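You operate a simulated robot arm through the tools that you are given. There is no shell and no other tool. Be economical: measure what you need, move in short steps, check, and stop when the job is done.

You run a simulated two-armed robot. Do the job below in one go: nothing can be reset, and whatever is moved stays where it is left.

Task
Put battery No 2 on charge at the rate on its label.
Fine: red clamp on plus first, black on minus, switch on last; see the needle rise and leave it on.

The check looks at the end state, three seconds after you hand in, the way a careful person would. Anything else that was tipped, shoved, dropped, spilled or broken makes it a failure.

Robot
Two 7-joint arms with two-finger parallel grippers on one trunk, on a base that drives. Base frame: it is fixed to the floor where the robot stands at the start and does not move with it; the origin is under the middle of the robot, x ahead of it, y to its left, z up; the surface under the hand at the start is at about z = 840. Lengths are in mm, angles in degrees, forces in N, time in s.
The left shoulder is at the start at [70, 130, 1209], the right one opposite. With the tool pointing down near the work surface each hand reaches from about 100 to 500 mm from the robot's upright axis, wherever it stands, measured 20 degrees to its own side. Places, roughly: battery charger [800, 0, 1000]; charge rate selector [700, 0, 900]; charger switch [700, 100, 1000]; starter battery No 1 [600, 1000, 300]; starter battery No 2 [600, 700, 300]. Payload 1.57 kg a hand.
The TCP of each hand is the grasp point between the finger pads, 30 mm short of the fingertips. In the tool frame z runs along the fingers and y along their closing line. Largest opening 80 mm; finger width 17, thickness 12; the body of the gripper, 40 by 82 mm, starts 80 mm behind the TCP.
Orientation is that of the tool frame in the base frame, as a unit quaternion [w, x, y, z]. With the fingers straight down and closing along the base's y, the tool's x points along the base's -x, its y along +y and its z along -z.

Tools
- The arms move only by the tool servo_tool. It takes "left_commands", "right_commands" or both (then of equal length, played together; a hand with none holds still); each is a list of rows, each a list of 7 numbers: the finger opening in mm, from 0 to 80, then the shift along the base's x, y, z in units of 500 mm (1.0 is 500 mm), then the turn, a rotation vector about the base's x, y, z in units of 60 degrees (1.0 is 60 degrees). In form: [[grip, dx, dy, dz, rx, ry, rz], ...]. A call has 1 to 12 rows; each row is the pose to reach, as a shift and turn from the pose commanded when the call began. A call with a number of a shift or a turn outside -1 to 1 is refused whole. Each row takes 0.2 s and may step no farther than 50 mm and 8.6 degrees from the row before; otherwise, or with a gripper value out of range, the whole call is refused. Where a pose cannot be reached the arm comes as near as it can. A force on the tool above 80 N (or 10 N above the force at the start of the call, whichever is more), or a blocked arm, ends the call early, and 0.2 s more pass. Each finger travels about 108 mm/s and halts on what it meets, pressing with about 21 N; the grip force reading is that of the motor and also rises with nothing between the fingers. The clock runs only during rows and for 0.2 s after the last one: add rows that repeat a pose to give the fingers time. It gives the time, the measured TCP pose, the force on the tool (base axes), the opening and the grip force at its end, in the units of the frame above (readings bear some noise), with the torque about the TCP (base axes, N m) and any sound that the robot's microphone picked up.
- Cameras (640 x 400 px; columns grow to the right, rows downward): "scene" is now at [135.1, 38.2, 1444.3]; the picture's right is [0.38, -0.92, 0.00], its down [-0.55, -0.23, -0.80] and it looks along [0.74, 0.31, -0.59] (base axes); focal length 260 px, centre (320, 200). "left" rides on the left gripper at [72, 7, -122] in its tool frame; the picture's right is [-0.09, 1.00, 0.00], its down [-0.84, -0.08, -0.54] and it looks along [-0.54, -0.05, 0.84] (tool axes); focal length 238 px, centre (320, 200). "right" rides on the right gripper at [72, -7, -122] in its tool frame; the picture's right is [0.09, 1.00, 0.00], its down [-0.84, 0.08, -0.54] and it looks along [-0.54, 0.05, 0.84] (tool axes); focal length 238 px, centre (320, 200). There is no depth. A picture from a camera that has moved, and an enlarged one, comes with that camera's place and axes in the base frame and with its lens. The place of the scene camera against the robot may be out by one fixed shift of up to 18 mm in any direction.
- snapshot(camera): a new picture of that camera. No time passes.
- lift_body(by): slides the trunk up (or, below 0, down) by that many mm; the arms and the scene camera ride with it, the base frame stays. It gives what a move gives, with no picture.
- base_move(legs): drives the robot by 1 to 6 legs, each [ahead, left, turn to the left] in mm, mm and degrees, along the robot's own axes; the way and the turn of a leg run together, so that a leg with both is an arc; at most 1500 mm and 180 degrees a leg. The arms and the cameras ride along, it lands a little off, and it stops where it bumps. It gives what a move gives.
- pan_tilt(pan, tilt): turns the head with the scene camera to pan (to the left, within 86 degrees either way) and tilt (down, from -29 to 69), counted from straight ahead of the robot. It gives what a move gives.
- close_up(camera, box): a new picture of the part [left, top, right, bottom] of that camera's present view, enlarged. No time passes.
- close_job(): hands the job in; it is judged then, once.

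Work in short steps. Places have to be worked out from the pictures, the camera data and where the tool is seen: move nearer, look again, correct. Check each grasp and each placing, and mend what went wrong. You have 120 turns and 92 pictures in all, those below and enlarged ones among them. Open the grippers and draw the arms clear of the work before you hand the job in, unless the task says otherwise; then end with one line.

The tools are called after "Request:" as a command line: name --argument value ..., lists and objects as JSON in quotes. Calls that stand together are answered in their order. servo_tool: Moves the arms, as the interface text tells. Its arguments: {"type":"object","properties":{"left_commands":{"type":"array"},"right_commands":{"type":"array"}},"required":[]} The other tools are called the same way: lift_body (by) slides the trunk up or down; base_move (legs) drives the base; pan_tilt (pan, tilt) turns the head that bears the scene camera; snapshot (camera) takes a picture; close_up (camera, box) takes an enlarged picture of a part of a camera's view; close_job () hands the job in.

At the start:

```text
clock: 0.0
left_ee_pos: [339.8, 300.3, 1254.2]
left_tcp_rot: [0.0, -0.001, 1.0, 0.0]
left_contact_force: [-0.1, 0.0, -0.8]
left_torque: [-0.04, -0.02, -0.04]
left_opening: 79.9
left_grasp_force: 0.1
right_ee_pos: [328.2, -15.2, 1253.1]
right_tcp_rot: [0.0, 0.0, 1.0, 0.0]
right_contact_force: [-0.9, 0.0, 0.9]
right_torque: [-0.01, -0.01, 0.03]
right_opening: 80.3
right_grasp_force: 0.1
trunk travel left (down, up): [-847.0, 93.0]
robot x, y, heading: [3.9, 0.5, 0.2]
head pan, tilt: [22.4, 36.4]
```

scene: 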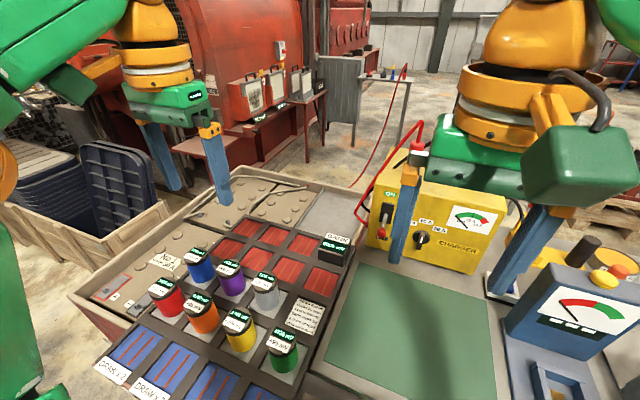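
right: 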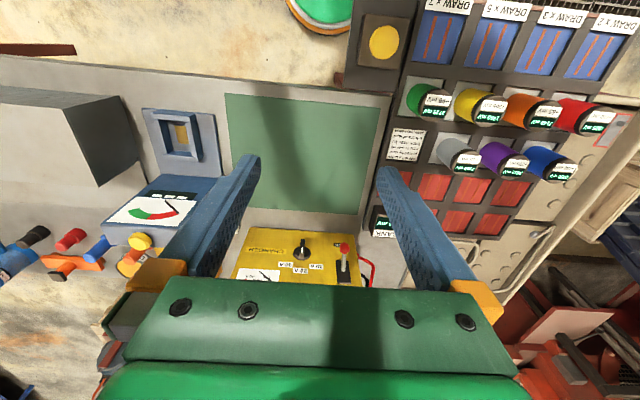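
left: 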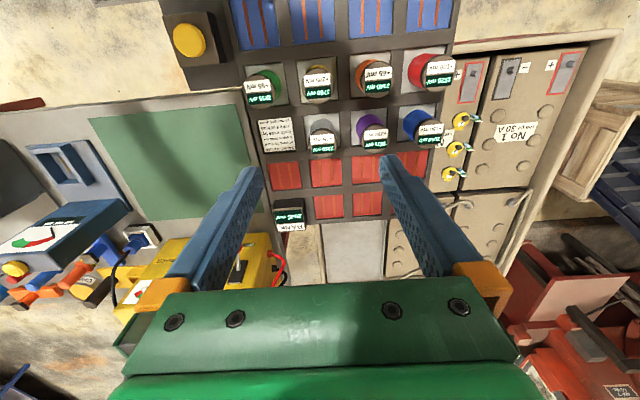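

The left-hand view shows batteries on the left with a "No 1" label. I look around with enlargements of the charger and the batteries.

Request:
close_up --camera "scene" --box '[340, 130, 540, 280]'

Request:
close_up --camera "left" --box '[420, 30, 620, 280]'

Request:
close_up --camera "scene" --box '[200, 30, 440, 180]'

```text
2.67 times, centred on (440, 205) of scene
camera zoom: at [135.1, 38.2, 1444.3], right [0.38, -0.92, 0.0], down [-0.55, -0.23, -0.8], along [0.74, 0.31, -0.59], focal length 694 px, centre (0, 187)
```

zoom: 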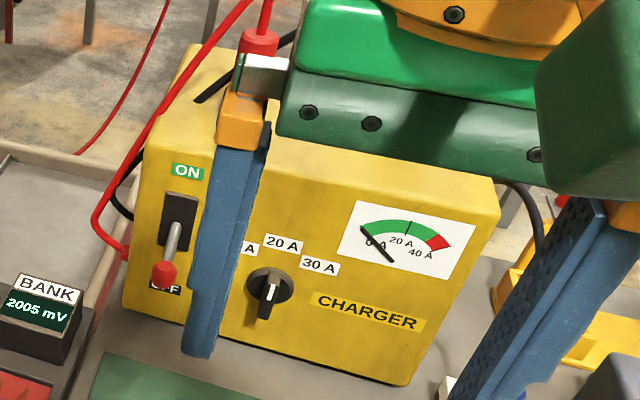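

```text
1.60 times, centred on (520, 155) of left
camera zoom: at [269.1, 306.7, 1376.3], right [0.09, 1.0, 0.0], down [0.84, -0.08, 0.54], along [0.54, -0.05, -0.84], focal length 381 px, centre (0, 272)
```

zoom: 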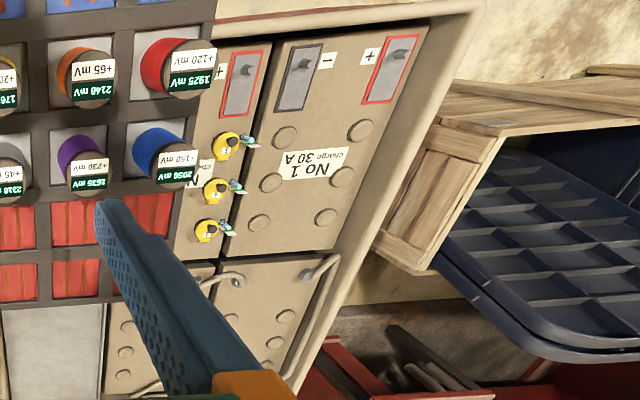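

```text
2.67 times, centred on (320, 105) of scene
camera zoom: at [135.1, 38.2, 1444.3], right [0.38, -0.92, 0.0], down [-0.55, -0.23, -0.8], along [0.74, 0.31, -0.59], focal length 694 px, centre (320, 453)
```

zoom: 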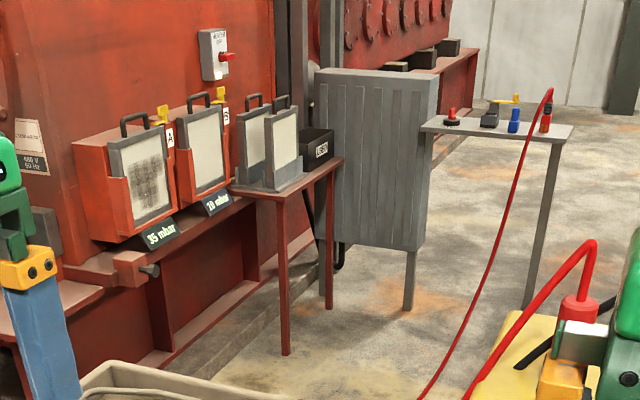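

The charger has a selector (now apparently not at 20/30), a switch (off), and a red clamp near its top. I turn the head to see the batteries.

Request:
pan_tilt --pan 50 --tilt 50

Request:
snapshot --camera "scene"

Request:
pan_tilt --pan 0 --tilt 36

Request:
snapshot --camera "scene"

```text
clock: 0.9
left_ee_pos: [341.0, 300.4, 1253.1]
left_tcp_rot: [0.0, 0.0, 1.0, 0.0]
left_contact_force: [-0.6, -0.8, -0.3]
left_torque: [0.02, 0.0, 0.07]
left_opening: 79.7
left_grasp_force: 0.1
right_ee_pos: [328.1, -15.1, 1254.5]
right_tcp_rot: [0.0, 0.0, 1.0, 0.001]
right_contact_force: [-0.7, -0.3, 0.1]
right_torque: [-0.03, 0.01, 0.02]
right_opening: 80.1
right_grasp_force: 0.1
trunk travel left (down, up): [-847.0, 93.0]
robot x, y, heading: [0.7, -1.3, -0.2]
head pan, tilt: [50.0, 50.0]
```

```text
85 pictures are left
camera scene: at [104.0, 63.8, 1424.7], right [0.77, -0.64, 0.0], down [-0.49, -0.59, -0.64], along [0.41, 0.49, -0.77], focal length 260 px, centre (320, 200)
```

scene: 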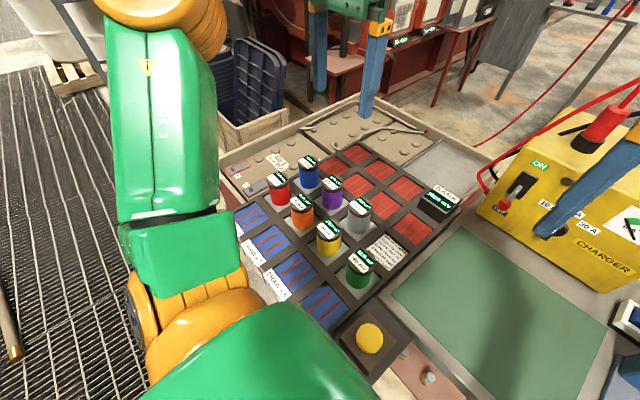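

```text
clock: 2.1
left_ee_pos: [341.2, 300.7, 1252.9]
left_tcp_rot: [0.001, 0.0, 1.0, 0.0]
left_contact_force: [1.1, 0.3, -0.1]
left_torque: [0.0, 0.01, -0.02]
left_opening: 80.0
left_grasp_force: 0.1
right_ee_pos: [328.8, -15.3, 1253.7]
right_tcp_rot: [0.0, 0.0, 1.0, 0.0]
right_contact_force: [0.0, 0.3, 0.2]
right_torque: [-0.01, 0.02, -0.01]
right_opening: 80.2
right_grasp_force: 0.0
trunk travel left (down, up): [-847.0, 93.0]
robot x, y, heading: [2.9, -1.7, 0.0]
head pan, tilt: [0.0, 36.0]
```

```text
84 pictures are left
camera scene: at [141.8, 5.1, 1444.9], right [0.0, -1.0, 0.0], down [-0.59, 0.0, -0.81], along [0.81, 0.0, -0.59], focal length 260 px, centre (320, 200)
```

scene: 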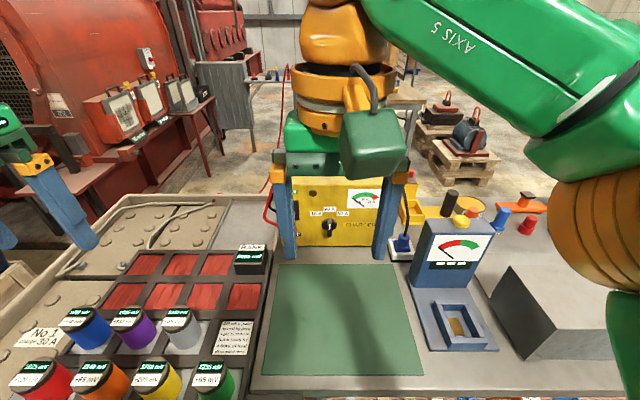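

The right hand blocks the view of the charger; I move it to the right, well above everything, and look again at the charger and the left side.

Request:
servo_tool --right_commands '[[80, 0, -0.1, 0, 0, 0, 0], [80, 0, -0.2, 0, 0, 0, 0], [80, 0, -0.3, 0, 0, 0, 0], [80, 0, -0.4, 0, 0, 0, 0], [80, 0, -0.5, 0, 0, 0, 0], [80, 0, -0.5, 0, 0, 0, 0]]'

Request:
close_up --camera "scene" --box '[240, 140, 440, 270]'

Request:
pan_tilt --pan 80 --tilt 50

Request:
snapshot --camera "scene"

```text
clock: 3.5
left_ee_pos: [340.2, 301.0, 1252.6]
left_tcp_rot: [0.0, 0.0, 1.0, 0.001]
left_contact_force: [0.3, 0.4, -0.4]
left_torque: [-0.01, -0.02, 0.02]
left_opening: 80.0
left_grasp_force: 0.0
right_ee_pos: [328.1, -265.9, 1254.0]
right_tcp_rot: [0.0, 0.0, 1.0, 0.001]
right_contact_force: [0.8, 1.1, 0.2]
right_torque: [0.0, 0.01, -0.05]
right_opening: 80.1
right_grasp_force: 0.1
trunk travel left (down, up): [-847.0, 93.0]
robot x, y, heading: [-0.9, 2.6, 0.1]
head pan, tilt: [0.0, 36.0]
```

```text
3.08 times, centred on (340, 205) of scene
camera zoom: at [142.0, 5.4, 1444.9], right [0.0, -1.0, 0.0], down [-0.59, 0.0, -0.81], along [0.81, 0.0, -0.59], focal length 800 px, centre (258, 185)
```

zoom: 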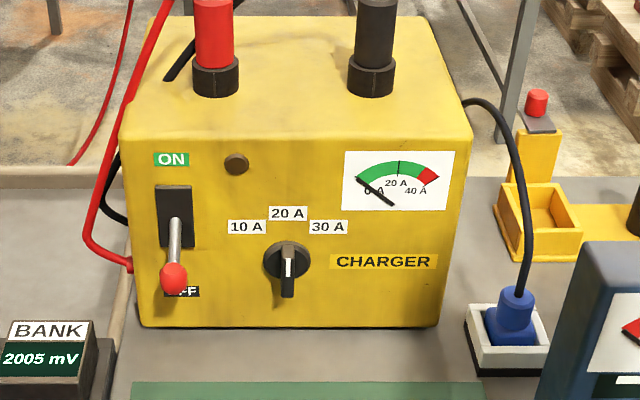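

```text
clock: 5.0
left_ee_pos: [341.2, 299.7, 1252.5]
left_tcp_rot: [0.0, 0.001, 1.0, 0.0]
left_contact_force: [0.1, -0.4, 0.9]
left_torque: [0.0, -0.02, -0.01]
left_opening: 80.2
left_grasp_force: 0.1
right_ee_pos: [328.6, -265.9, 1254.6]
right_tcp_rot: [0.0, 0.0, 1.0, 0.001]
right_contact_force: [0.3, -1.2, -0.6]
right_torque: [0.02, -0.02, 0.02]
right_opening: 80.0
right_grasp_force: 0.1
trunk travel left (down, up): [-847.0, 93.0]
robot x, y, heading: [-1.7, -0.8, -0.1]
head pan, tilt: [80.0, 50.0]
```

```text
82 pictures are left
camera scene: at [67.9, 80.7, 1424.7], right [0.98, -0.17, 0.0], down [-0.13, -0.75, -0.64], along [0.11, 0.63, -0.77], focal length 260 px, centre (320, 200)
```

scene: 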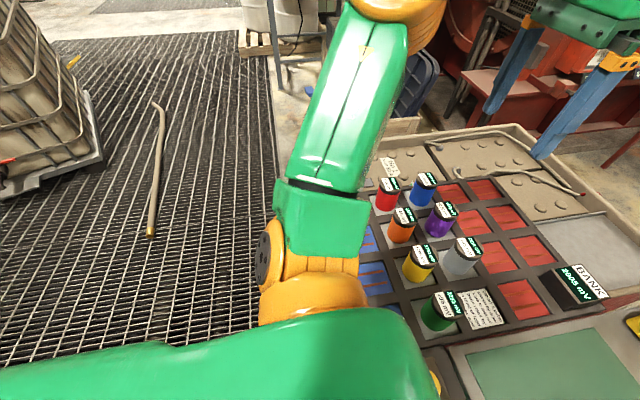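

Charger: switch is down (OFF), both clamps stand upright on its top. The left floor is clear within 700 mm, so I drive left to see battery No 2 from nearer.

Request:
base_move --legs '[[0, 650, 0]]'

Request:
pan_tilt --pan 10 --tilt 55

Request:
snapshot --camera "scene"

Request:
snapshot --camera "left"

```text
clock: 8.6
left_ee_pos: [338.9, 949.4, 1253.0]
left_tcp_rot: [0.0, -0.002, 1.0, 0.001]
left_contact_force: [1.0, -0.2, 0.7]
left_torque: [0.04, -0.03, 0.03]
left_opening: 80.1
left_grasp_force: 0.1
right_ee_pos: [326.7, 383.5, 1254.3]
right_tcp_rot: [0.0, -0.002, 1.0, 0.001]
right_contact_force: [-0.9, -0.2, 0.7]
right_torque: [-0.02, 0.02, -0.02]
right_opening: 80.1
right_grasp_force: 0.0
trunk travel left (down, up): [-847.0, 93.0]
robot x, y, heading: [-2.6, 648.5, 0.1]
head pan, tilt: [80.0, 50.0]
```

```text
clock: 10.1
left_ee_pos: [338.5, 950.4, 1253.0]
left_tcp_rot: [0.0, -0.002, 1.0, 0.0]
left_contact_force: [-0.2, -0.7, -0.1]
left_torque: [0.0, 0.02, -0.01]
left_opening: 79.8
left_grasp_force: 0.0
right_ee_pos: [328.0, 385.4, 1254.6]
right_tcp_rot: [0.0, -0.002, 1.0, 0.001]
right_contact_force: [0.4, -1.1, -0.1]
right_torque: [0.02, 0.03, 0.01]
right_opening: 80.1
right_grasp_force: 0.1
trunk travel left (down, up): [-847.0, 93.0]
robot x, y, heading: [-3.0, 646.1, 0.0]
head pan, tilt: [10.0, 55.0]
```

```text
81 pictures are left
camera scene: at [124.3, 667.2, 1418.2], right [0.18, -0.98, 0.0], down [-0.81, -0.15, -0.57], along [0.56, 0.1, -0.82], focal length 260 px, centre (320, 200)
```

scene: 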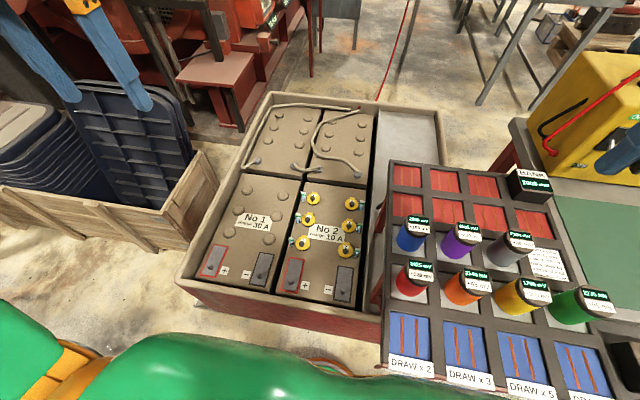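

```text
80 pictures are left
camera left: at [267.0, 956.8, 1376.3], right [0.09, 1.0, 0.0], down [0.84, -0.07, 0.54], along [0.54, -0.05, -0.84], focal length 238 px, centre (320, 200)
```

left: 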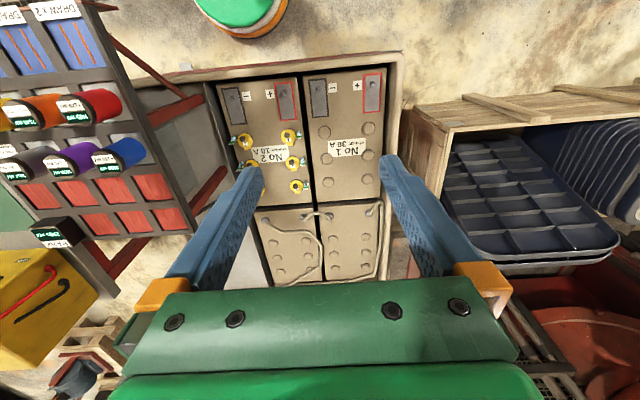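

Now both batteries are visible in a low tray. I read the labels and terminal marks closely.

Request:
close_up --camera "scene" --box '[190, 170, 390, 310]'

Request:
close_up --camera "left" --box '[200, 60, 400, 210]'

```text
2.86 times, centred on (290, 240) of scene
camera zoom: at [124.3, 667.2, 1418.2], right [0.18, -0.98, 0.0], down [-0.81, -0.15, -0.57], along [0.56, 0.1, -0.82], focal length 743 px, centre (406, 86)
```

zoom: 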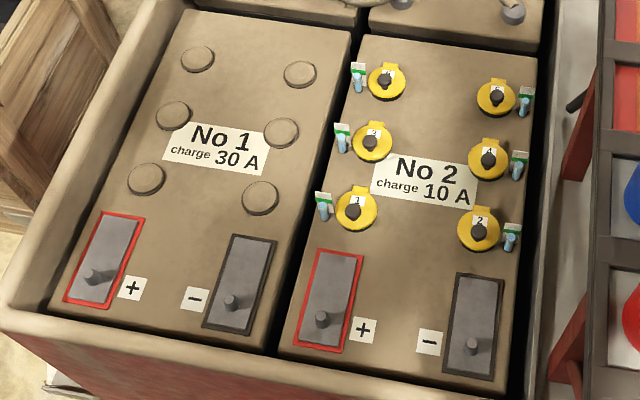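

```text
2.67 times, centred on (300, 135) of left
camera zoom: at [267.0, 956.8, 1376.3], right [0.09, 1.0, 0.0], down [0.84, -0.07, 0.54], along [0.54, -0.05, -0.84], focal length 636 px, centre (373, 373)
```

zoom: 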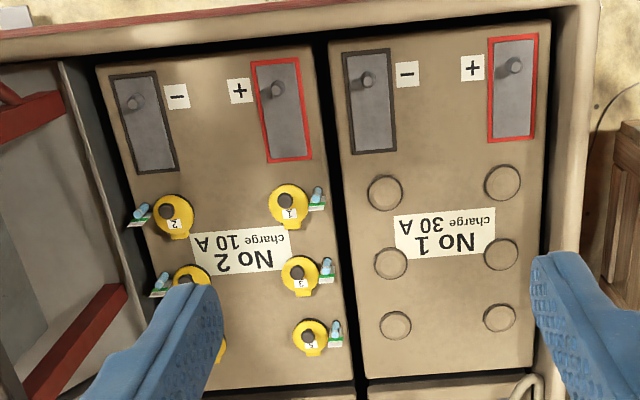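

Battery No 2: 10 A, plus terminal (red frame) at about [389, 820, 493], minus at about [389, 632, 493]. The charger will need the robot nearer, so I look at the floor in front of me and toward the bench's underside.

Request:
pan_tilt --pan -45 --tilt 60

Request:
snapshot --camera "scene"

```text
clock: 11.3
left_ee_pos: [339.4, 950.6, 1252.6]
left_tcp_rot: [-0.001, -0.002, 1.0, -0.001]
left_contact_force: [-0.1, -0.3, 0.4]
left_torque: [-0.04, -0.01, -0.01]
left_opening: 79.7
left_grasp_force: 0.0
right_ee_pos: [328.2, 384.4, 1254.3]
right_tcp_rot: [0.0, -0.002, 1.0, 0.001]
right_contact_force: [-0.1, 0.9, 0.8]
right_torque: [-0.02, -0.02, 0.04]
right_opening: 80.2
right_grasp_force: 0.1
trunk travel left (down, up): [-847.0, 93.0]
robot x, y, heading: [-1.1, 650.2, 0.1]
head pan, tilt: [-45.0, 60.0]
```

```text
77 pictures are left
camera scene: at [100.6, 607.4, 1412.1], right [-0.7, -0.71, 0.0], down [-0.61, 0.61, -0.5], along [0.35, -0.35, -0.87], focal length 260 px, centre (320, 200)
```

scene: 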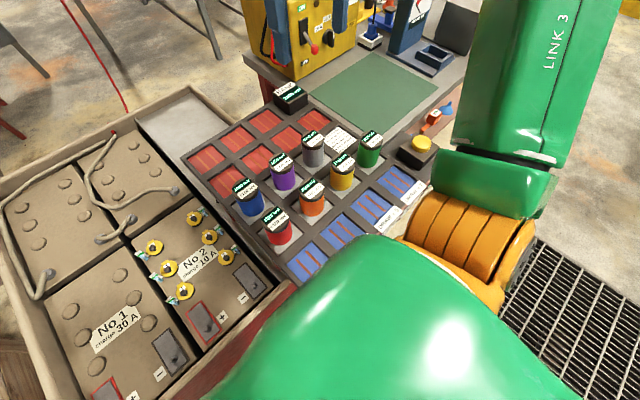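

Nothing below shows my base, but the way along is clear. I go back in front of the charger, heads-on, and photograph it without the hands in the way.

Request:
base_move --legs '[[0, -680, 0]]'

Request:
servo_tool --right_commands '[[80, 0, 0, 0, 0, 0, 0]]'

Request:
pan_tilt --pan 0 --tilt 25

Request:
snapshot --camera "scene"

Request:
close_up --camera "scene" --box '[250, 90, 400, 230]'

```text
clock: 15.0
left_ee_pos: [341.6, 274.0, 1252.5]
left_tcp_rot: [0.001, 0.0, 1.0, 0.0]
left_contact_force: [0.9, -0.4, -0.3]
left_torque: [-0.02, 0.01, -0.01]
left_opening: 80.0
left_grasp_force: 0.1
right_ee_pos: [328.4, -293.4, 1254.1]
right_tcp_rot: [0.001, 0.0, 1.0, 0.001]
right_contact_force: [1.0, 0.2, 0.1]
right_torque: [0.02, 0.01, -0.02]
right_opening: 80.1
right_grasp_force: 0.0
trunk travel left (down, up): [-847.0, 93.0]
robot x, y, heading: [-3.1, -27.7, 0.2]
head pan, tilt: [-45.0, 60.0]
```

```text
clock: 15.4
left_ee_pos: [341.0, 271.5, 1253.6]
left_tcp_rot: [0.0, 0.0, 1.0, 0.0]
left_contact_force: [1.1, 0.1, 0.3]
left_torque: [0.02, -0.06, 0.01]
left_opening: 80.0
left_grasp_force: 0.0
right_ee_pos: [327.6, -294.9, 1254.5]
right_tcp_rot: [0.0, 0.001, 1.0, 0.001]
right_contact_force: [0.1, 0.9, 0.2]
right_torque: [0.02, 0.04, -0.01]
right_opening: 79.8
right_grasp_force: 0.1
trunk travel left (down, up): [-847.0, 93.0]
robot x, y, heading: [0.3, -30.2, -0.0]
head pan, tilt: [-45.0, 60.0]
```

```text
clock: 16.6
left_ee_pos: [340.8, 271.5, 1253.0]
left_tcp_rot: [0.0, 0.0, 1.0, 0.0]
left_contact_force: [0.3, -0.3, 0.4]
left_torque: [-0.01, -0.03, -0.03]
left_opening: 80.0
left_grasp_force: 0.1
right_ee_pos: [328.2, -294.5, 1254.7]
right_tcp_rot: [0.0, -0.001, 1.0, 0.001]
right_contact_force: [0.8, 0.1, -0.7]
right_torque: [0.03, 0.0, 0.01]
right_opening: 80.0
right_grasp_force: 0.0
trunk travel left (down, up): [-847.0, 93.0]
robot x, y, heading: [-2.2, -23.7, 0.1]
head pan, tilt: [0.0, 25.0]
```

```text
76 pictures are left
camera scene: at [146.6, -24.0, 1462.2], right [0.0, -1.0, 0.0], down [-0.42, 0.0, -0.91], along [0.91, 0.0, -0.42], focal length 260 px, centre (320, 200)
```

scene: 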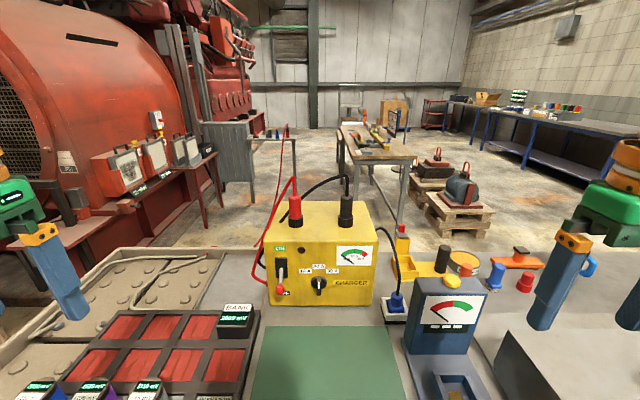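

```text
2.86 times, centred on (325, 160) of scene
camera zoom: at [146.6, -24.0, 1462.2], right [0.0, -1.0, 0.0], down [-0.42, 0.0, -0.91], along [0.91, 0.0, -0.42], focal length 743 px, centre (306, 314)
```

zoom: 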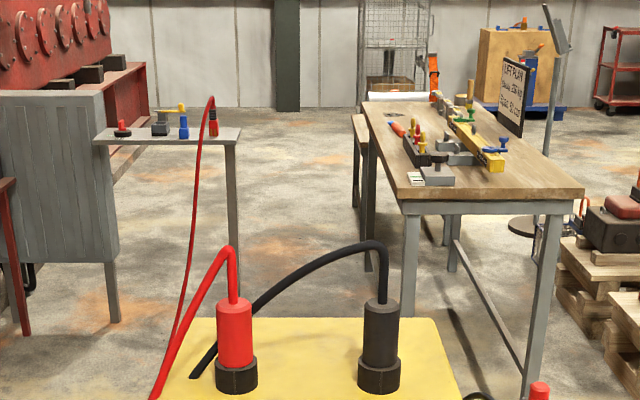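

The clamps are upright cylinders (about 38 mm wide, 95 mm tall) on the charger top at roughly x=815, y=47 / −103. I drive 150 mm ahead to get in reach.

Request:
base_move --legs '[[150, 0, 0]]'

Request:
pan_tilt --pan 0 --tilt 40

Request:
snapshot --camera "scene"

Request:
close_up --camera "scene" --box '[240, 90, 440, 230]'

```text
clock: 17.9
left_ee_pos: [485.4, 271.3, 1255.2]
left_tcp_rot: [0.002, -0.001, 1.0, 0.0]
left_contact_force: [0.3, -0.2, -0.4]
left_torque: [0.02, -0.02, -0.02]
left_opening: 80.1
left_grasp_force: 0.0
right_ee_pos: [472.9, -294.7, 1255.6]
right_tcp_rot: [0.002, 0.0, 1.0, 0.0]
right_contact_force: [-0.6, 0.2, 0.0]
right_torque: [0.03, -0.04, -0.01]
right_opening: 80.0
right_grasp_force: 0.0
trunk travel left (down, up): [-847.0, 93.0]
robot x, y, heading: [142.6, -24.1, -0.1]
head pan, tilt: [0.0, 25.0]
```

```text
clock: 18.7
left_ee_pos: [489.1, 272.3, 1254.1]
left_tcp_rot: [0.0, -0.001, 1.0, 0.0]
left_contact_force: [0.5, 0.7, -0.1]
left_torque: [0.01, -0.04, -0.02]
left_opening: 79.9
left_grasp_force: 0.1
right_ee_pos: [476.0, -294.4, 1255.0]
right_tcp_rot: [0.0, 0.0, 1.0, 0.001]
right_contact_force: [-0.5, -0.3, 0.7]
right_torque: [-0.01, 0.02, 0.0]
right_opening: 80.3
right_grasp_force: 0.0
trunk travel left (down, up): [-847.0, 93.0]
robot x, y, heading: [147.0, -30.1, 0.0]
head pan, tilt: [0.0, 40.0]
```

```text
74 pictures are left
camera scene: at [287.7, -23.7, 1438.9], right [0.0, -1.0, 0.0], down [-0.64, 0.0, -0.77], along [0.77, 0.0, -0.64], focal length 260 px, centre (320, 200)
```

scene: 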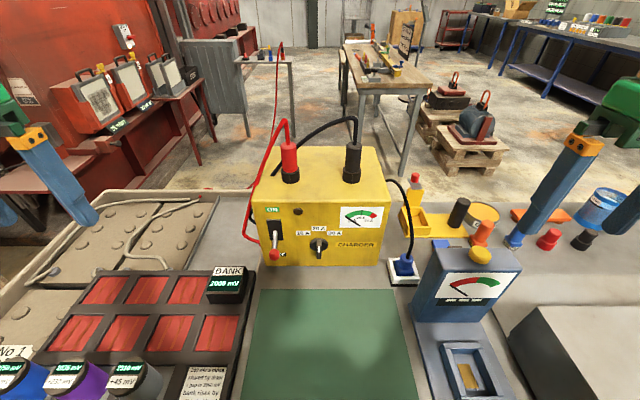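

```text
2.86 times, centred on (340, 160) of scene
camera zoom: at [287.7, -23.7, 1438.9], right [0.0, -1.0, 0.0], down [-0.64, 0.0, -0.77], along [0.77, 0.0, -0.64], focal length 743 px, centre (263, 314)
```

zoom: 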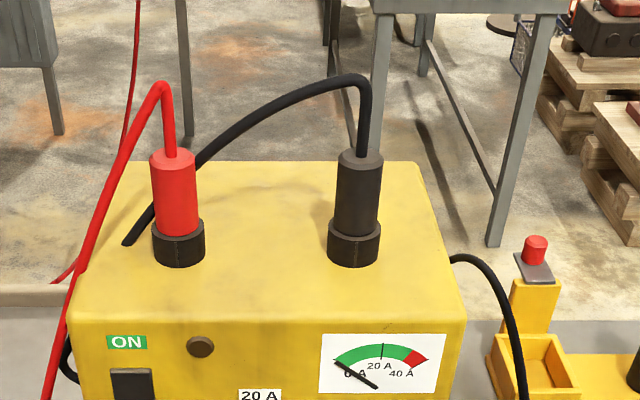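

No bump at x=147; the clamp estimate ranges 755–815 in x. I bring the left hand in front of the red clamp, pitched 45° forward, to look with its camera.

Request:
servo_tool --left_commands '[[80, 0.02, -0.06, -0.01, 0, -0.094, 0], [80, 0.04, -0.12, -0.02, 0, -0.188, 0], [80, 0.06, -0.18, -0.03, 0, -0.281, 0], [80, 0.08, -0.24, -0.04, 0, -0.375, 0], [80, 0.1, -0.3, -0.05, 0, -0.469, 0], [80, 0.12, -0.36, -0.06, 0, -0.563, 0], [80, 0.14, -0.41, -0.07, 0, -0.656, 0], [80, 0.16, -0.45, -0.08, 0, -0.75, 0], [80, 0.16, -0.45, -0.08, 0, -0.75, 0]]'

Request:
snapshot --camera "left"

Request:
snapshot --camera "scene"

```text
clock: 20.7
left_ee_pos: [563.4, 57.5, 1204.9]
left_tcp_rot: [0.383, -0.001, 0.924, 0.0]
left_contact_force: [0.0, -0.1, 0.7]
left_torque: [-0.02, -0.03, 0.01]
left_opening: 79.9
left_grasp_force: 0.1
left hand out of reach, approached as far as the arm can: row 8, 9
right_ee_pos: [475.9, -295.0, 1254.2]
right_tcp_rot: [0.0, 0.0, 1.0, 0.001]
right_contact_force: [0.5, -0.3, -0.1]
right_torque: [0.01, -0.02, 0.03]
right_opening: 80.1
right_grasp_force: 0.0
trunk travel left (down, up): [-847.0, 93.0]
robot x, y, heading: [148.1, -25.3, 0.3]
head pan, tilt: [0.0, 40.0]
```

```text
72 pictures are left
camera left: at [426.8, 64.8, 1241.8], right [0.06, 1.0, 0.06], down [0.21, -0.08, 0.98], along [0.98, -0.05, -0.21], focal length 238 px, centre (320, 200)
```

left: 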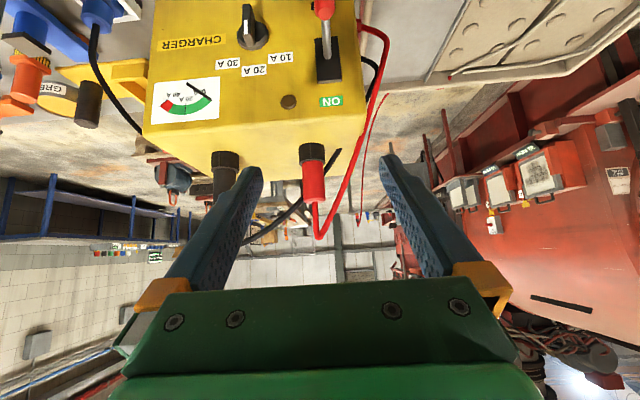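

```text
71 pictures are left
camera scene: at [287.0, -24.2, 1439.0], right [0.0, -1.0, 0.0], down [-0.64, 0.0, -0.77], along [0.77, 0.0, -0.64], focal length 260 px, centre (320, 200)
```

scene: 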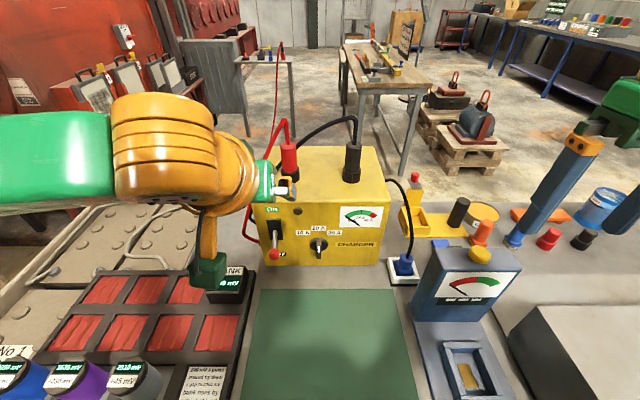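

Triangulated clamps: red at about [810, 40], black [810, −112], bases at z≈1070. My reach falls short, so I step ahead 70 mm more, watching for a bump.

Request:
base_move --legs '[[70, 0, 0]]'

Request:
close_up --camera "left" --box '[140, 0, 400, 240]'

```text
clock: 21.6
left_ee_pos: [583.9, 61.8, 1206.3]
left_tcp_rot: [0.383, -0.007, 0.924, 0.002]
left_contact_force: [0.4, 0.7, 0.0]
left_torque: [-0.04, -0.01, 0.03]
left_opening: 79.9
left_grasp_force: 0.0
right_ee_pos: [503.1, -292.2, 1254.4]
right_tcp_rot: [0.002, -0.008, 1.0, 0.0]
right_contact_force: [-0.1, 0.3, 0.4]
right_torque: [0.01, -0.01, 0.0]
right_opening: 80.2
right_grasp_force: 0.1
trunk travel left (down, up): [-847.0, 93.0]
robot x, y, heading: [172.5, -31.9, 0.8]
head pan, tilt: [0.0, 40.0]
stopped in leg 1: the robot was blocked; the commanded pose is now the measured one
```

```text
1.67 times, centred on (270, 120) of left
camera zoom: at [447.3, 67.1, 1242.3], right [0.05, 1.0, 0.06], down [0.21, -0.07, 0.98], along [0.98, -0.03, -0.21], focal length 397 px, centre (403, 333)
```

zoom: 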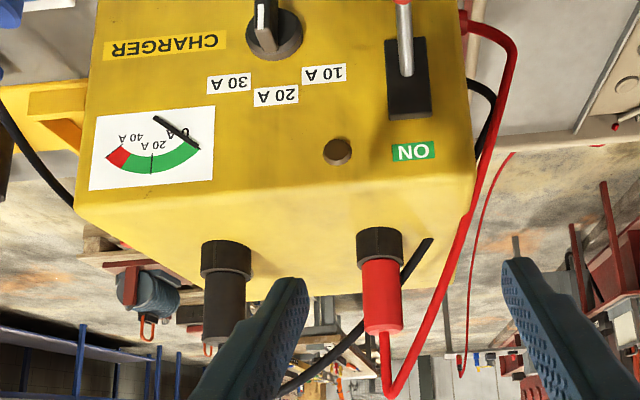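

Blocked at x≈172 (slightly turned, so probably the board's frame on my left). I back off a touch and test how far the left hand gets with the tool level.

Request:
base_move --legs '[[-15, 0, -0.8]]'

Request:
servo_tool --left_commands '[[80, 0.02, 0, -0.02, 0, -0.1, 0], [80, 0.04, 0, -0.04, 0, -0.2, 0], [80, 0.06, 0, -0.06, 0, -0.3, 0], [80, 0.08, 0, -0.08, 0, -0.4, 0], [80, 0.1, 0, -0.1, 0, -0.5, 0], [80, 0.14, 0, -0.11, 0, -0.6, 0], [80, 0.18, 0, -0.12, 0, -0.7, 0], [80, 0.21, 0, -0.12, 0, -0.75, 0], [80, 0.21, 0, -0.12, 0, -0.75, 0]]'

Request:
snapshot --camera "scene"

```text
clock: 22.4
left_ee_pos: [577.4, 57.2, 1203.4]
left_tcp_rot: [0.381, -0.001, 0.924, -0.001]
left_contact_force: [-0.2, -0.2, 0.5]
left_torque: [0.02, 0.02, -0.01]
left_opening: 79.9
left_grasp_force: 0.0
right_ee_pos: [489.3, -296.4, 1252.3]
right_tcp_rot: [-0.001, -0.001, 1.0, 0.0]
right_contact_force: [0.8, -0.2, 0.8]
right_torque: [-0.05, 0.04, 0.02]
right_opening: 79.9
right_grasp_force: 0.0
trunk travel left (down, up): [-847.0, 93.0]
robot x, y, heading: [158.5, -33.0, 0.2]
head pan, tilt: [0.0, 40.0]
```

```text
clock: 24.4
left_ee_pos: [668.0, 89.4, 1166.3]
left_tcp_rot: [0.707, 0.001, 0.707, -0.002]
left_contact_force: [0.1, 0.4, 0.0]
left_torque: [-0.03, 0.02, 0.0]
left_opening: 79.9
left_grasp_force: 0.1
left hand out of reach, approached as far as the arm can: row 5, 6, 7, 8, 9
right_ee_pos: [485.5, -296.9, 1254.1]
right_tcp_rot: [0.001, 0.0, 1.0, 0.001]
right_contact_force: [-0.7, 0.3, -0.4]
right_torque: [0.0, -0.03, 0.04]
right_opening: 79.9
right_grasp_force: 0.0
trunk travel left (down, up): [-847.0, 93.0]
robot x, y, heading: [156.6, -33.0, 0.2]
head pan, tilt: [0.0, 40.0]
```

```text
69 pictures are left
camera scene: at [296.4, -27.2, 1438.9], right [0.0, -1.0, 0.0], down [-0.64, 0.0, -0.77], along [0.77, 0.0, -0.64], focal length 260 px, centre (320, 200)
```

scene: 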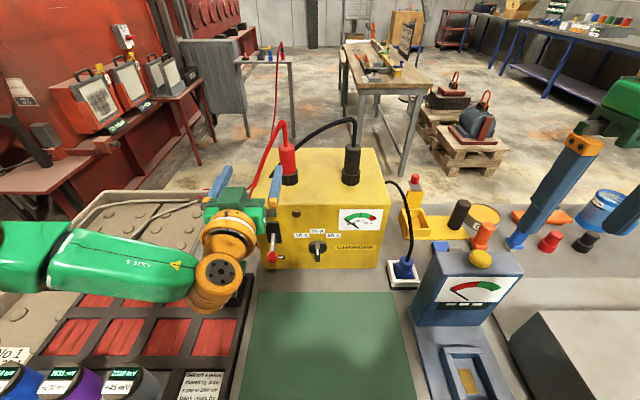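

The level tool got to x=668, y=89 before the arm's limit. I raise the trunk fully and probe again toward the clamp, staying short of it.

Request:
lift_body --by 90

Request:
servo_tool --left_commands '[[80, 0.02, -0.02, -0.06, 0, 0, 0], [80, 0.04, -0.04, -0.12, 0, 0, 0], [80, 0.06, -0.06, -0.18, 0, 0, 0], [80, 0.1, -0.06, -0.2, 0, 0, 0], [80, 0.1, -0.06, -0.2, 0, 0, 0]]'

```text
clock: 25.6
left_ee_pos: [668.5, 91.7, 1257.2]
left_tcp_rot: [0.707, 0.001, 0.707, -0.001]
left_contact_force: [0.4, 0.3, -0.5]
left_torque: [-0.03, 0.03, -0.04]
left_opening: 79.9
left_grasp_force: 0.0
right_ee_pos: [485.3, -295.9, 1345.2]
right_tcp_rot: [0.0, 0.0, 1.0, 0.001]
right_contact_force: [0.4, -0.7, 0.0]
right_torque: [0.01, 0.0, 0.02]
right_opening: 80.3
right_grasp_force: 0.0
trunk travel left (down, up): [-937.0, 3.0]
robot x, y, heading: [156.0, -32.8, 0.4]
head pan, tilt: [0.0, 40.0]
```

```text
clock: 26.8
left_ee_pos: [682.6, 123.6, 1220.1]
left_tcp_rot: [0.707, 0.0, 0.707, -0.001]
left_contact_force: [0.2, 0.2, -0.1]
left_torque: [-0.04, 0.01, 0.0]
left_opening: 80.1
left_grasp_force: 0.2
left hand out of reach, approached as far as the arm can: row 1, 2, 3, 4, 5
right_ee_pos: [486.0, -296.7, 1344.2]
right_tcp_rot: [0.0, -0.001, 1.0, 0.001]
right_contact_force: [-0.3, 0.6, 0.1]
right_torque: [-0.01, -0.01, -0.02]
right_opening: 79.7
right_grasp_force: 0.1
trunk travel left (down, up): [-937.0, 3.0]
robot x, y, heading: [158.1, -33.6, -0.1]
head pan, tilt: [0.0, 40.0]
```

The limit pushes the hand outward (wrist bend), so I yaw the level tool to the right by ~40°, which should suit the left arm; a cylinder can be grasped from any side.

Request:
servo_tool --left_commands '[[80, -0.04, 0, 0, 0, 0, -0.1], [80, -0.08, 0, 0, 0, 0, -0.2], [80, -0.12, 0, 0, 0, 0, -0.3], [80, -0.14, 0, 0, 0, 0, -0.4], [80, -0.14, 0, 0, 0, 0, -0.5], [80, -0.14, 0, 0, 0, 0, -0.6], [80, -0.14, 0, 0, 0, 0, -0.7], [80, -0.06, 0.0, -0.02, 0, 0, -0.7], [80, 0.02, 0.0, -0.04, 0, 0, -0.7], [80, 0.08, 0, -0.04, 0, 0, -0.7], [80, 0.08, 0, -0.04, 0, 0, -0.7]]'

Request:
snapshot --camera "scene"

```text
clock: 29.2
left_ee_pos: [644.6, 74.5, 1217.9]
left_tcp_rot: [0.661, 0.252, 0.661, -0.252]
left_contact_force: [-0.2, -0.7, -0.3]
left_torque: [-0.01, -0.03, 0.01]
left_opening: 79.9
left_grasp_force: 0.0
left hand out of reach, approached as far as the arm can: row 7, 8, 9, 10, 11
right_ee_pos: [484.4, -296.8, 1344.8]
right_tcp_rot: [0.001, -0.001, 1.0, 0.0]
right_contact_force: [-0.1, -1.0, 0.5]
right_torque: [0.03, -0.01, 0.01]
right_opening: 80.0
right_grasp_force: 0.1
trunk travel left (down, up): [-937.0, 3.0]
robot x, y, heading: [155.9, -29.8, -0.3]
head pan, tilt: [0.0, 40.0]
```

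```text
68 pictures are left
camera scene: at [295.5, -26.2, 1529.0], right [0.0, -1.0, 0.0], down [-0.64, 0.0, -0.77], along [0.77, 0.0, -0.64], focal length 260 px, centre (320, 200)
```

scene: 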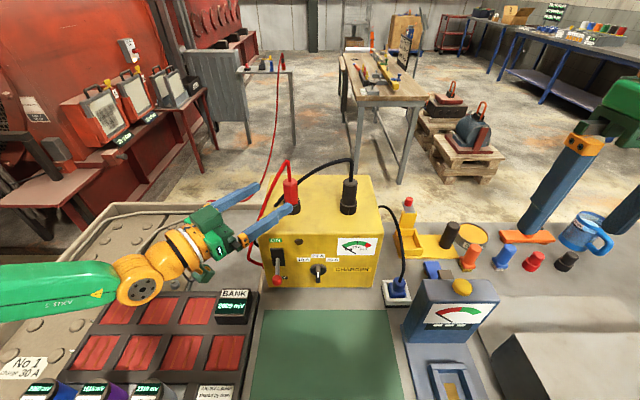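

The arm seems bent out to the left; I look at its posture to understand the limit.

Request:
pan_tilt --pan 45 --tilt 45

Request:
snapshot --camera "scene"

Request:
snapshot --camera "right"

```text
clock: 30.3
left_ee_pos: [645.7, 72.7, 1217.0]
left_tcp_rot: [0.66, 0.251, 0.662, -0.25]
left_contact_force: [-0.4, 0.5, 0.3]
left_torque: [-0.01, 0.0, -0.03]
left_opening: 79.8
left_grasp_force: 0.1
right_ee_pos: [485.3, -297.5, 1344.1]
right_tcp_rot: [0.0, -0.001, 1.0, 0.001]
right_contact_force: [0.5, 0.5, -0.6]
right_torque: [0.03, 0.01, 0.0]
right_opening: 80.0
right_grasp_force: 0.0
trunk travel left (down, up): [-937.0, 3.0]
robot x, y, heading: [155.2, -34.9, 0.2]
head pan, tilt: [45.0, 45.0]
```

```text
67 pictures are left
camera scene: at [268.8, 30.4, 1521.6], right [0.71, -0.71, 0.0], down [-0.5, -0.5, -0.71], along [0.5, 0.5, -0.71], focal length 260 px, centre (320, 200)
```

scene: 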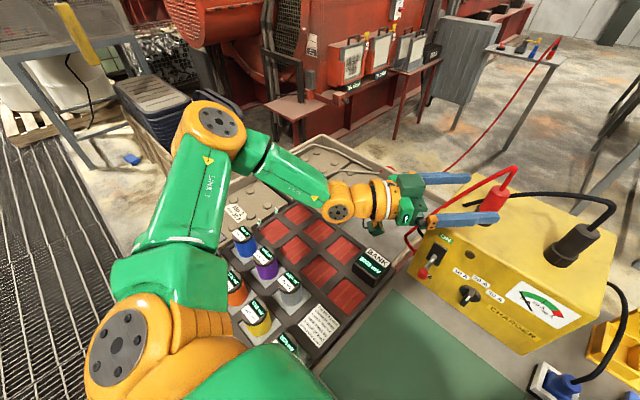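

```text
66 pictures are left
camera right: at [414.3, -305.2, 1465.9], right [-0.09, 1.0, 0.0], down [0.84, 0.08, 0.54], along [0.54, 0.05, -0.84], focal length 238 px, centre (320, 200)
```

right: 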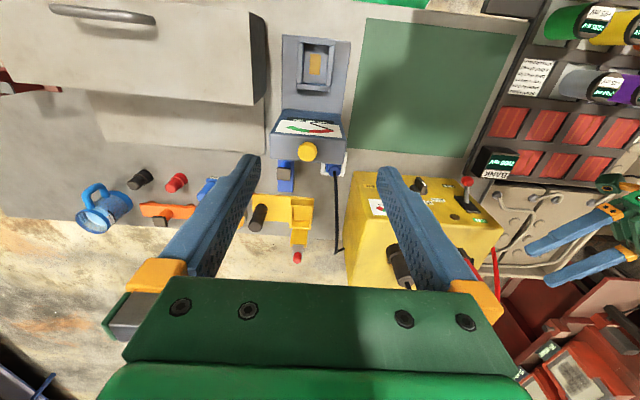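

The arm has length to spare but seems unable to raise its upper arm: reach grows when the hand is low relative to the shoulder. I straighten the yaw, pull back, lower to clamp height (z≈1140) and probe forward again.

Request:
servo_tool --left_commands '[[80, -0.06, 0, 0, 0, 0, 0.1], [80, -0.12, 0, 0, 0, 0, 0.2], [80, -0.16, 0, 0, 0, 0, 0.3], [80, -0.16, 0, -0.03, 0, 0, 0.4], [80, -0.16, -0.02, -0.06, 0, 0, 0.5], [80, -0.16, -0.04, -0.1, 0, 0, 0.6], [80, -0.16, -0.06, -0.14, 0, 0, 0.7], [80, -0.1, -0.06, -0.15, 0, 0, 0.7], [80, -0.02, -0.06, -0.15, 0, 0, 0.7], [80, 0.06, -0.06, -0.15, 0, 0, 0.7], [80, 0.12, -0.06, -0.15, 0, 0, 0.7], [80, 0.12, -0.06, -0.15, 0, 0, 0.7]]'

Request:
pan_tilt --pan 15 --tilt 40

Request:
snapshot --camera "scene"

```text
clock: 32.9
left_ee_pos: [673.4, 123.6, 1219.3]
left_tcp_rot: [0.707, 0.001, 0.707, -0.001]
left_contact_force: [-0.7, 0.1, 0.6]
left_torque: [0.02, -0.04, -0.01]
left_opening: 80.1
left_grasp_force: 0.1
left hand out of reach, approached as far as the arm can: row 3, 4, 5, 6, 7, 8, 9, 10, 11, 12
right_ee_pos: [485.1, -298.2, 1344.3]
right_tcp_rot: [0.0, -0.001, 1.0, 0.001]
right_contact_force: [-0.1, -0.4, 0.0]
right_torque: [0.02, 0.0, 0.0]
right_opening: 80.1
right_grasp_force: 0.1
trunk travel left (down, up): [-937.0, 3.0]
robot x, y, heading: [153.9, -32.9, 0.2]
head pan, tilt: [45.0, 45.0]
```

```text
clock: 33.9
left_ee_pos: [674.2, 122.7, 1218.4]
left_tcp_rot: [0.706, 0.0, 0.708, -0.001]
left_contact_force: [-0.8, 0.3, -0.4]
left_torque: [0.04, -0.02, 0.02]
left_opening: 80.0
left_grasp_force: 0.1
right_ee_pos: [484.1, -298.2, 1344.6]
right_tcp_rot: [0.001, 0.0, 1.0, 0.001]
right_contact_force: [0.0, -0.4, -0.1]
right_torque: [-0.03, -0.01, 0.0]
right_opening: 79.9
right_grasp_force: 0.0
trunk travel left (down, up): [-937.0, 3.0]
robot x, y, heading: [154.9, -32.3, 0.2]
head pan, tilt: [15.0, 40.0]
```

```text
65 pictures are left
camera scene: at [293.5, -4.9, 1528.9], right [0.26, -0.97, 0.0], down [-0.62, -0.17, -0.77], along [0.74, 0.2, -0.64], focal length 260 px, centre (320, 200)
```

scene: 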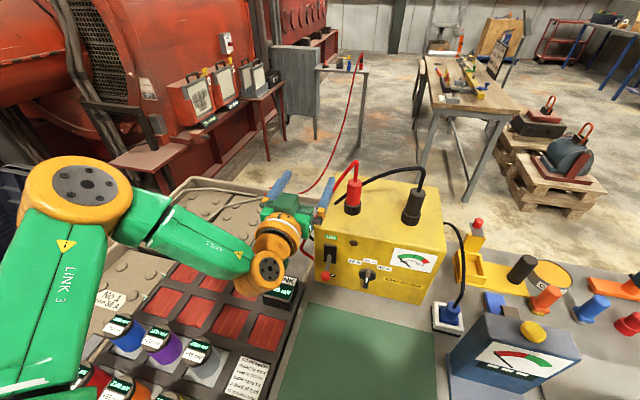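

The hand could not get lower here: with the elbow high the wrist bend is the limit. A lower shoulder should suit a level tool, so I pull the hand back and lower the trunk by 200 mm.

Request:
servo_tool --left_commands '[[80, -0.06, 0, 0, 0, 0, 0], [80, -0.12, 0, 0, 0, 0, 0], [80, -0.18, 0, 0, 0, 0, 0], [80, -0.24, 0, 0, 0, 0, 0], [80, -0.24, 0, 0, 0, 0, 0]]'

Request:
lift_body --by -120

Request:
snapshot --camera "scene"

```text
clock: 35.1
left_ee_pos: [586.4, 121.8, 1215.7]
left_tcp_rot: [0.707, 0.0, 0.707, -0.002]
left_contact_force: [0.3, 0.4, 0.3]
left_torque: [-0.03, 0.01, 0.0]
left_opening: 79.8
left_grasp_force: 0.0
left hand out of reach, approached as far as the arm can: row 3, 4, 5
right_ee_pos: [484.9, -296.8, 1343.7]
right_tcp_rot: [0.0, -0.001, 1.0, 0.001]
right_contact_force: [-0.5, -0.2, -0.9]
right_torque: [0.01, 0.02, 0.04]
right_opening: 79.9
right_grasp_force: 0.0
trunk travel left (down, up): [-937.0, 3.0]
robot x, y, heading: [154.3, -32.0, 0.2]
head pan, tilt: [15.0, 40.0]
```

```text
clock: 36.6
left_ee_pos: [585.9, 120.9, 1096.1]
left_tcp_rot: [0.707, 0.0, 0.707, -0.002]
left_contact_force: [0.5, 0.2, 1.3]
left_torque: [0.02, -0.02, 0.01]
left_opening: 80.0
left_grasp_force: 0.0
right_ee_pos: [485.0, -297.8, 1224.3]
right_tcp_rot: [0.0, -0.001, 1.0, 0.001]
right_contact_force: [0.7, 0.4, 0.1]
right_torque: [0.02, 0.01, -0.04]
right_opening: 80.0
right_grasp_force: 0.0
trunk travel left (down, up): [-817.0, 123.0]
robot x, y, heading: [157.5, -29.2, 0.2]
head pan, tilt: [15.0, 40.0]
```

```text
64 pictures are left
camera scene: at [293.4, -5.0, 1408.9], right [0.26, -0.97, 0.0], down [-0.62, -0.17, -0.77], along [0.74, 0.2, -0.64], focal length 260 px, centre (320, 200)
```

scene: 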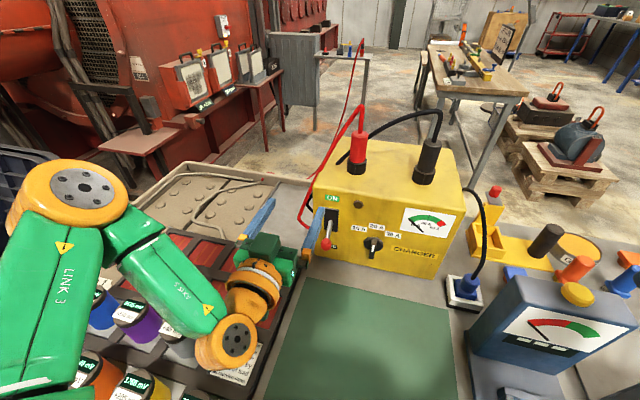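

Now I raise the hand relative to the trunk (to z≈1230), then lower the trunk another 90 so that the hand is at or above shoulder height.

Request:
servo_tool --left_commands '[[80, 0, -0.02, 0.07, 0, 0, 0], [80, 0, -0.04, 0.14, 0, 0, 0], [80, 0, -0.06, 0.21, 0, 0, 0], [80, 0, -0.08, 0.28, 0, 0, 0], [80, 0, -0.1, 0.32, 0, 0, 0], [80, 0, -0.1, 0.32, 0, 0, 0]]'

Request:
lift_body --by -90

Request:
servo_tool --left_commands '[[80, 0.06, 0, 0, 0, 0, 0], [80, 0.12, 0, 0, 0, 0, 0], [80, 0.18, 0, 0, 0, 0, 0], [80, 0.22, 0, 0, 0, 0, 0], [80, 0.22, 0, 0, 0, 0, 0]]'

Request:
snapshot --camera "scene"

```text
clock: 38.0
left_ee_pos: [585.8, 70.9, 1256.8]
left_tcp_rot: [0.707, -0.001, 0.708, -0.002]
left_contact_force: [0.2, 0.2, -0.2]
left_torque: [-0.03, -0.03, 0.02]
left_opening: 79.9
left_grasp_force: 0.0
left hand out of reach, approached as far as the arm can: row 1, 2, 3
right_ee_pos: [485.9, -297.4, 1223.5]
right_tcp_rot: [0.001, -0.001, 1.0, 0.001]
right_contact_force: [0.3, -0.5, 0.7]
right_torque: [-0.01, 0.02, 0.0]
right_opening: 80.0
right_grasp_force: 0.0
trunk travel left (down, up): [-817.0, 123.0]
robot x, y, heading: [158.2, -33.1, 0.1]
head pan, tilt: [15.0, 40.0]
```

```text
clock: 39.2
left_ee_pos: [585.6, 71.4, 1166.7]
left_tcp_rot: [0.707, 0.0, 0.707, -0.001]
left_contact_force: [0.5, -0.7, 0.8]
left_torque: [0.01, -0.01, 0.0]
left_opening: 79.9
left_grasp_force: 0.1
right_ee_pos: [484.7, -297.4, 1133.5]
right_tcp_rot: [0.0, -0.001, 1.0, 0.001]
right_contact_force: [-0.5, -0.3, 0.0]
right_torque: [-0.02, 0.0, 0.0]
right_opening: 79.9
right_grasp_force: 0.0
trunk travel left (down, up): [-727.0, 213.0]
robot x, y, heading: [155.6, -29.2, -0.1]
head pan, tilt: [15.0, 40.0]
```

```text
clock: 40.4
left_ee_pos: [696.6, 69.4, 1167.3]
left_tcp_rot: [0.708, -0.001, 0.707, 0.0]
left_contact_force: [-0.9, -0.6, -0.9]
left_torque: [-0.01, 0.01, 0.01]
left_opening: 79.9
left_grasp_force: 0.1
right_ee_pos: [484.9, -297.0, 1134.6]
right_tcp_rot: [0.001, -0.001, 1.0, 0.001]
right_contact_force: [0.2, 0.2, 0.3]
right_torque: [0.02, 0.01, -0.02]
right_opening: 79.7
right_grasp_force: 0.0
trunk travel left (down, up): [-727.0, 213.0]
robot x, y, heading: [154.4, -31.0, 0.0]
head pan, tilt: [15.0, 40.0]
```

```text
63 pictures are left
camera scene: at [293.1, -5.0, 1318.9], right [0.26, -0.97, 0.0], down [-0.62, -0.17, -0.77], along [0.74, 0.2, -0.64], focal length 260 px, centre (320, 200)
```

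scene: 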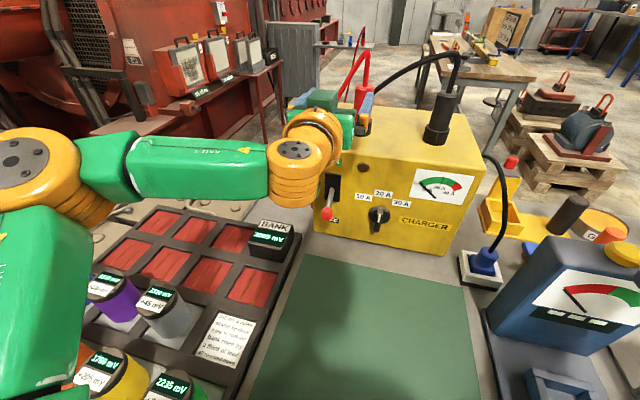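

Confirmed: with the hand above shoulder height the level tool reaches on. Before the clamps I set the rate: I draw both hands back for a safe trunk lowering, and look closely at the selector.

Request:
servo_tool --left_commands '[[80, -0.06, 0, 0, 0, 0, 0], [80, -0.12, 0, 0, 0, 0, 0], [80, -0.18, 0, 0, 0, 0, 0], [80, -0.22, 0, 0, 0, 0, 0], [80, -0.22, 0, 0, 0, 0, 0]]' --right_commands '[[80, -0.06, 0, 0.03, 0, 0, 0], [80, -0.12, 0, 0.06, 0, 0, 0], [80, -0.18, 0, 0.1, 0, 0, 0], [80, -0.24, 0, 0.14, 0, 0, 0], [80, -0.24, 0, 0.14, 0, 0, 0]]'

Request:
base_move --legs '[[0, -60, 0]]'

Request:
pan_tilt --pan 5 --tilt 40

Request:
close_up --camera "scene" --box '[220, 120, 420, 260]'

Request:
snapshot --camera "scene"

```text
clock: 41.6
left_ee_pos: [586.2, 69.4, 1168.0]
left_tcp_rot: [0.707, 0.0, 0.707, 0.0]
left_contact_force: [0.4, -0.4, -0.1]
left_torque: [0.0, -0.02, -0.04]
left_opening: 80.1
left_grasp_force: 0.0
right_ee_pos: [417.8, -252.5, 1146.2]
right_tcp_rot: [0.0, -0.001, 1.0, 0.001]
right_contact_force: [0.3, -0.3, -0.6]
right_torque: [-0.01, 0.02, 0.01]
right_opening: 80.1
right_grasp_force: 0.0
right hand out of reach, approached as far as the arm can: row 2, 3, 4, 5
trunk travel left (down, up): [-727.0, 213.0]
robot x, y, heading: [160.2, -37.0, 0.1]
head pan, tilt: [15.0, 40.0]
```

```text
clock: 42.6
left_ee_pos: [586.8, 14.1, 1165.9]
left_tcp_rot: [0.707, -0.002, 0.707, -0.003]
left_contact_force: [0.3, 0.6, 0.0]
left_torque: [0.01, 0.01, -0.05]
left_opening: 80.0
left_grasp_force: 0.1
right_ee_pos: [416.3, -307.1, 1147.4]
right_tcp_rot: [0.0, -0.002, 1.0, -0.002]
right_contact_force: [-0.3, 0.6, -0.2]
right_torque: [-0.01, -0.01, 0.02]
right_opening: 79.9
right_grasp_force: 0.1
trunk travel left (down, up): [-727.0, 213.0]
robot x, y, heading: [160.6, -94.0, 0.1]
head pan, tilt: [15.0, 40.0]
```

```text
clock: 43.3
left_ee_pos: [586.1, 9.3, 1168.2]
left_tcp_rot: [0.707, -0.001, 0.707, -0.001]
left_contact_force: [-0.4, 0.3, 0.4]
left_torque: [0.0, 0.02, 0.02]
left_opening: 79.7
left_grasp_force: 0.0
right_ee_pos: [417.9, -313.0, 1145.8]
right_tcp_rot: [0.0, -0.002, 1.0, 0.001]
right_contact_force: [-0.9, 0.6, 0.1]
right_torque: [0.01, 0.04, 0.03]
right_opening: 79.8
right_grasp_force: 0.0
trunk travel left (down, up): [-727.0, 213.0]
robot x, y, heading: [156.7, -90.7, 0.1]
head pan, tilt: [5.0, 40.0]
```

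```text
2.86 times, centred on (320, 190) of scene
camera zoom: at [296.0, -80.3, 1318.9], right [0.09, -1.0, 0.0], down [-0.64, -0.06, -0.77], along [0.76, 0.07, -0.64], focal length 743 px, centre (320, 229)
```

zoom: 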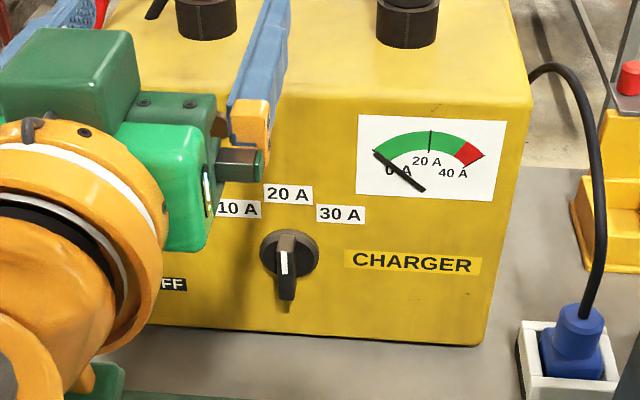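

```text
61 pictures are left
camera scene: at [296.0, -80.3, 1318.9], right [0.09, -1.0, 0.0], down [-0.64, -0.06, -0.77], along [0.76, 0.07, -0.64], focal length 260 px, centre (320, 200)
```

scene: 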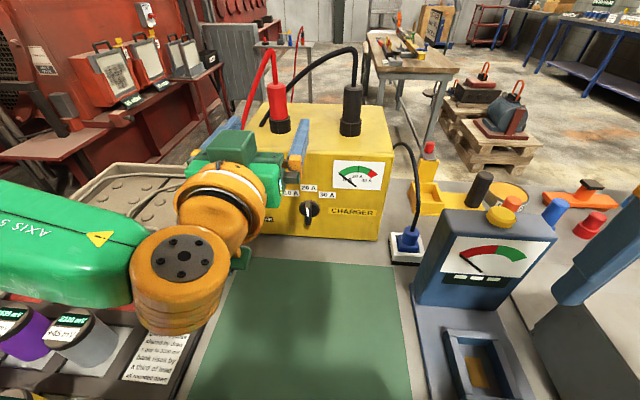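

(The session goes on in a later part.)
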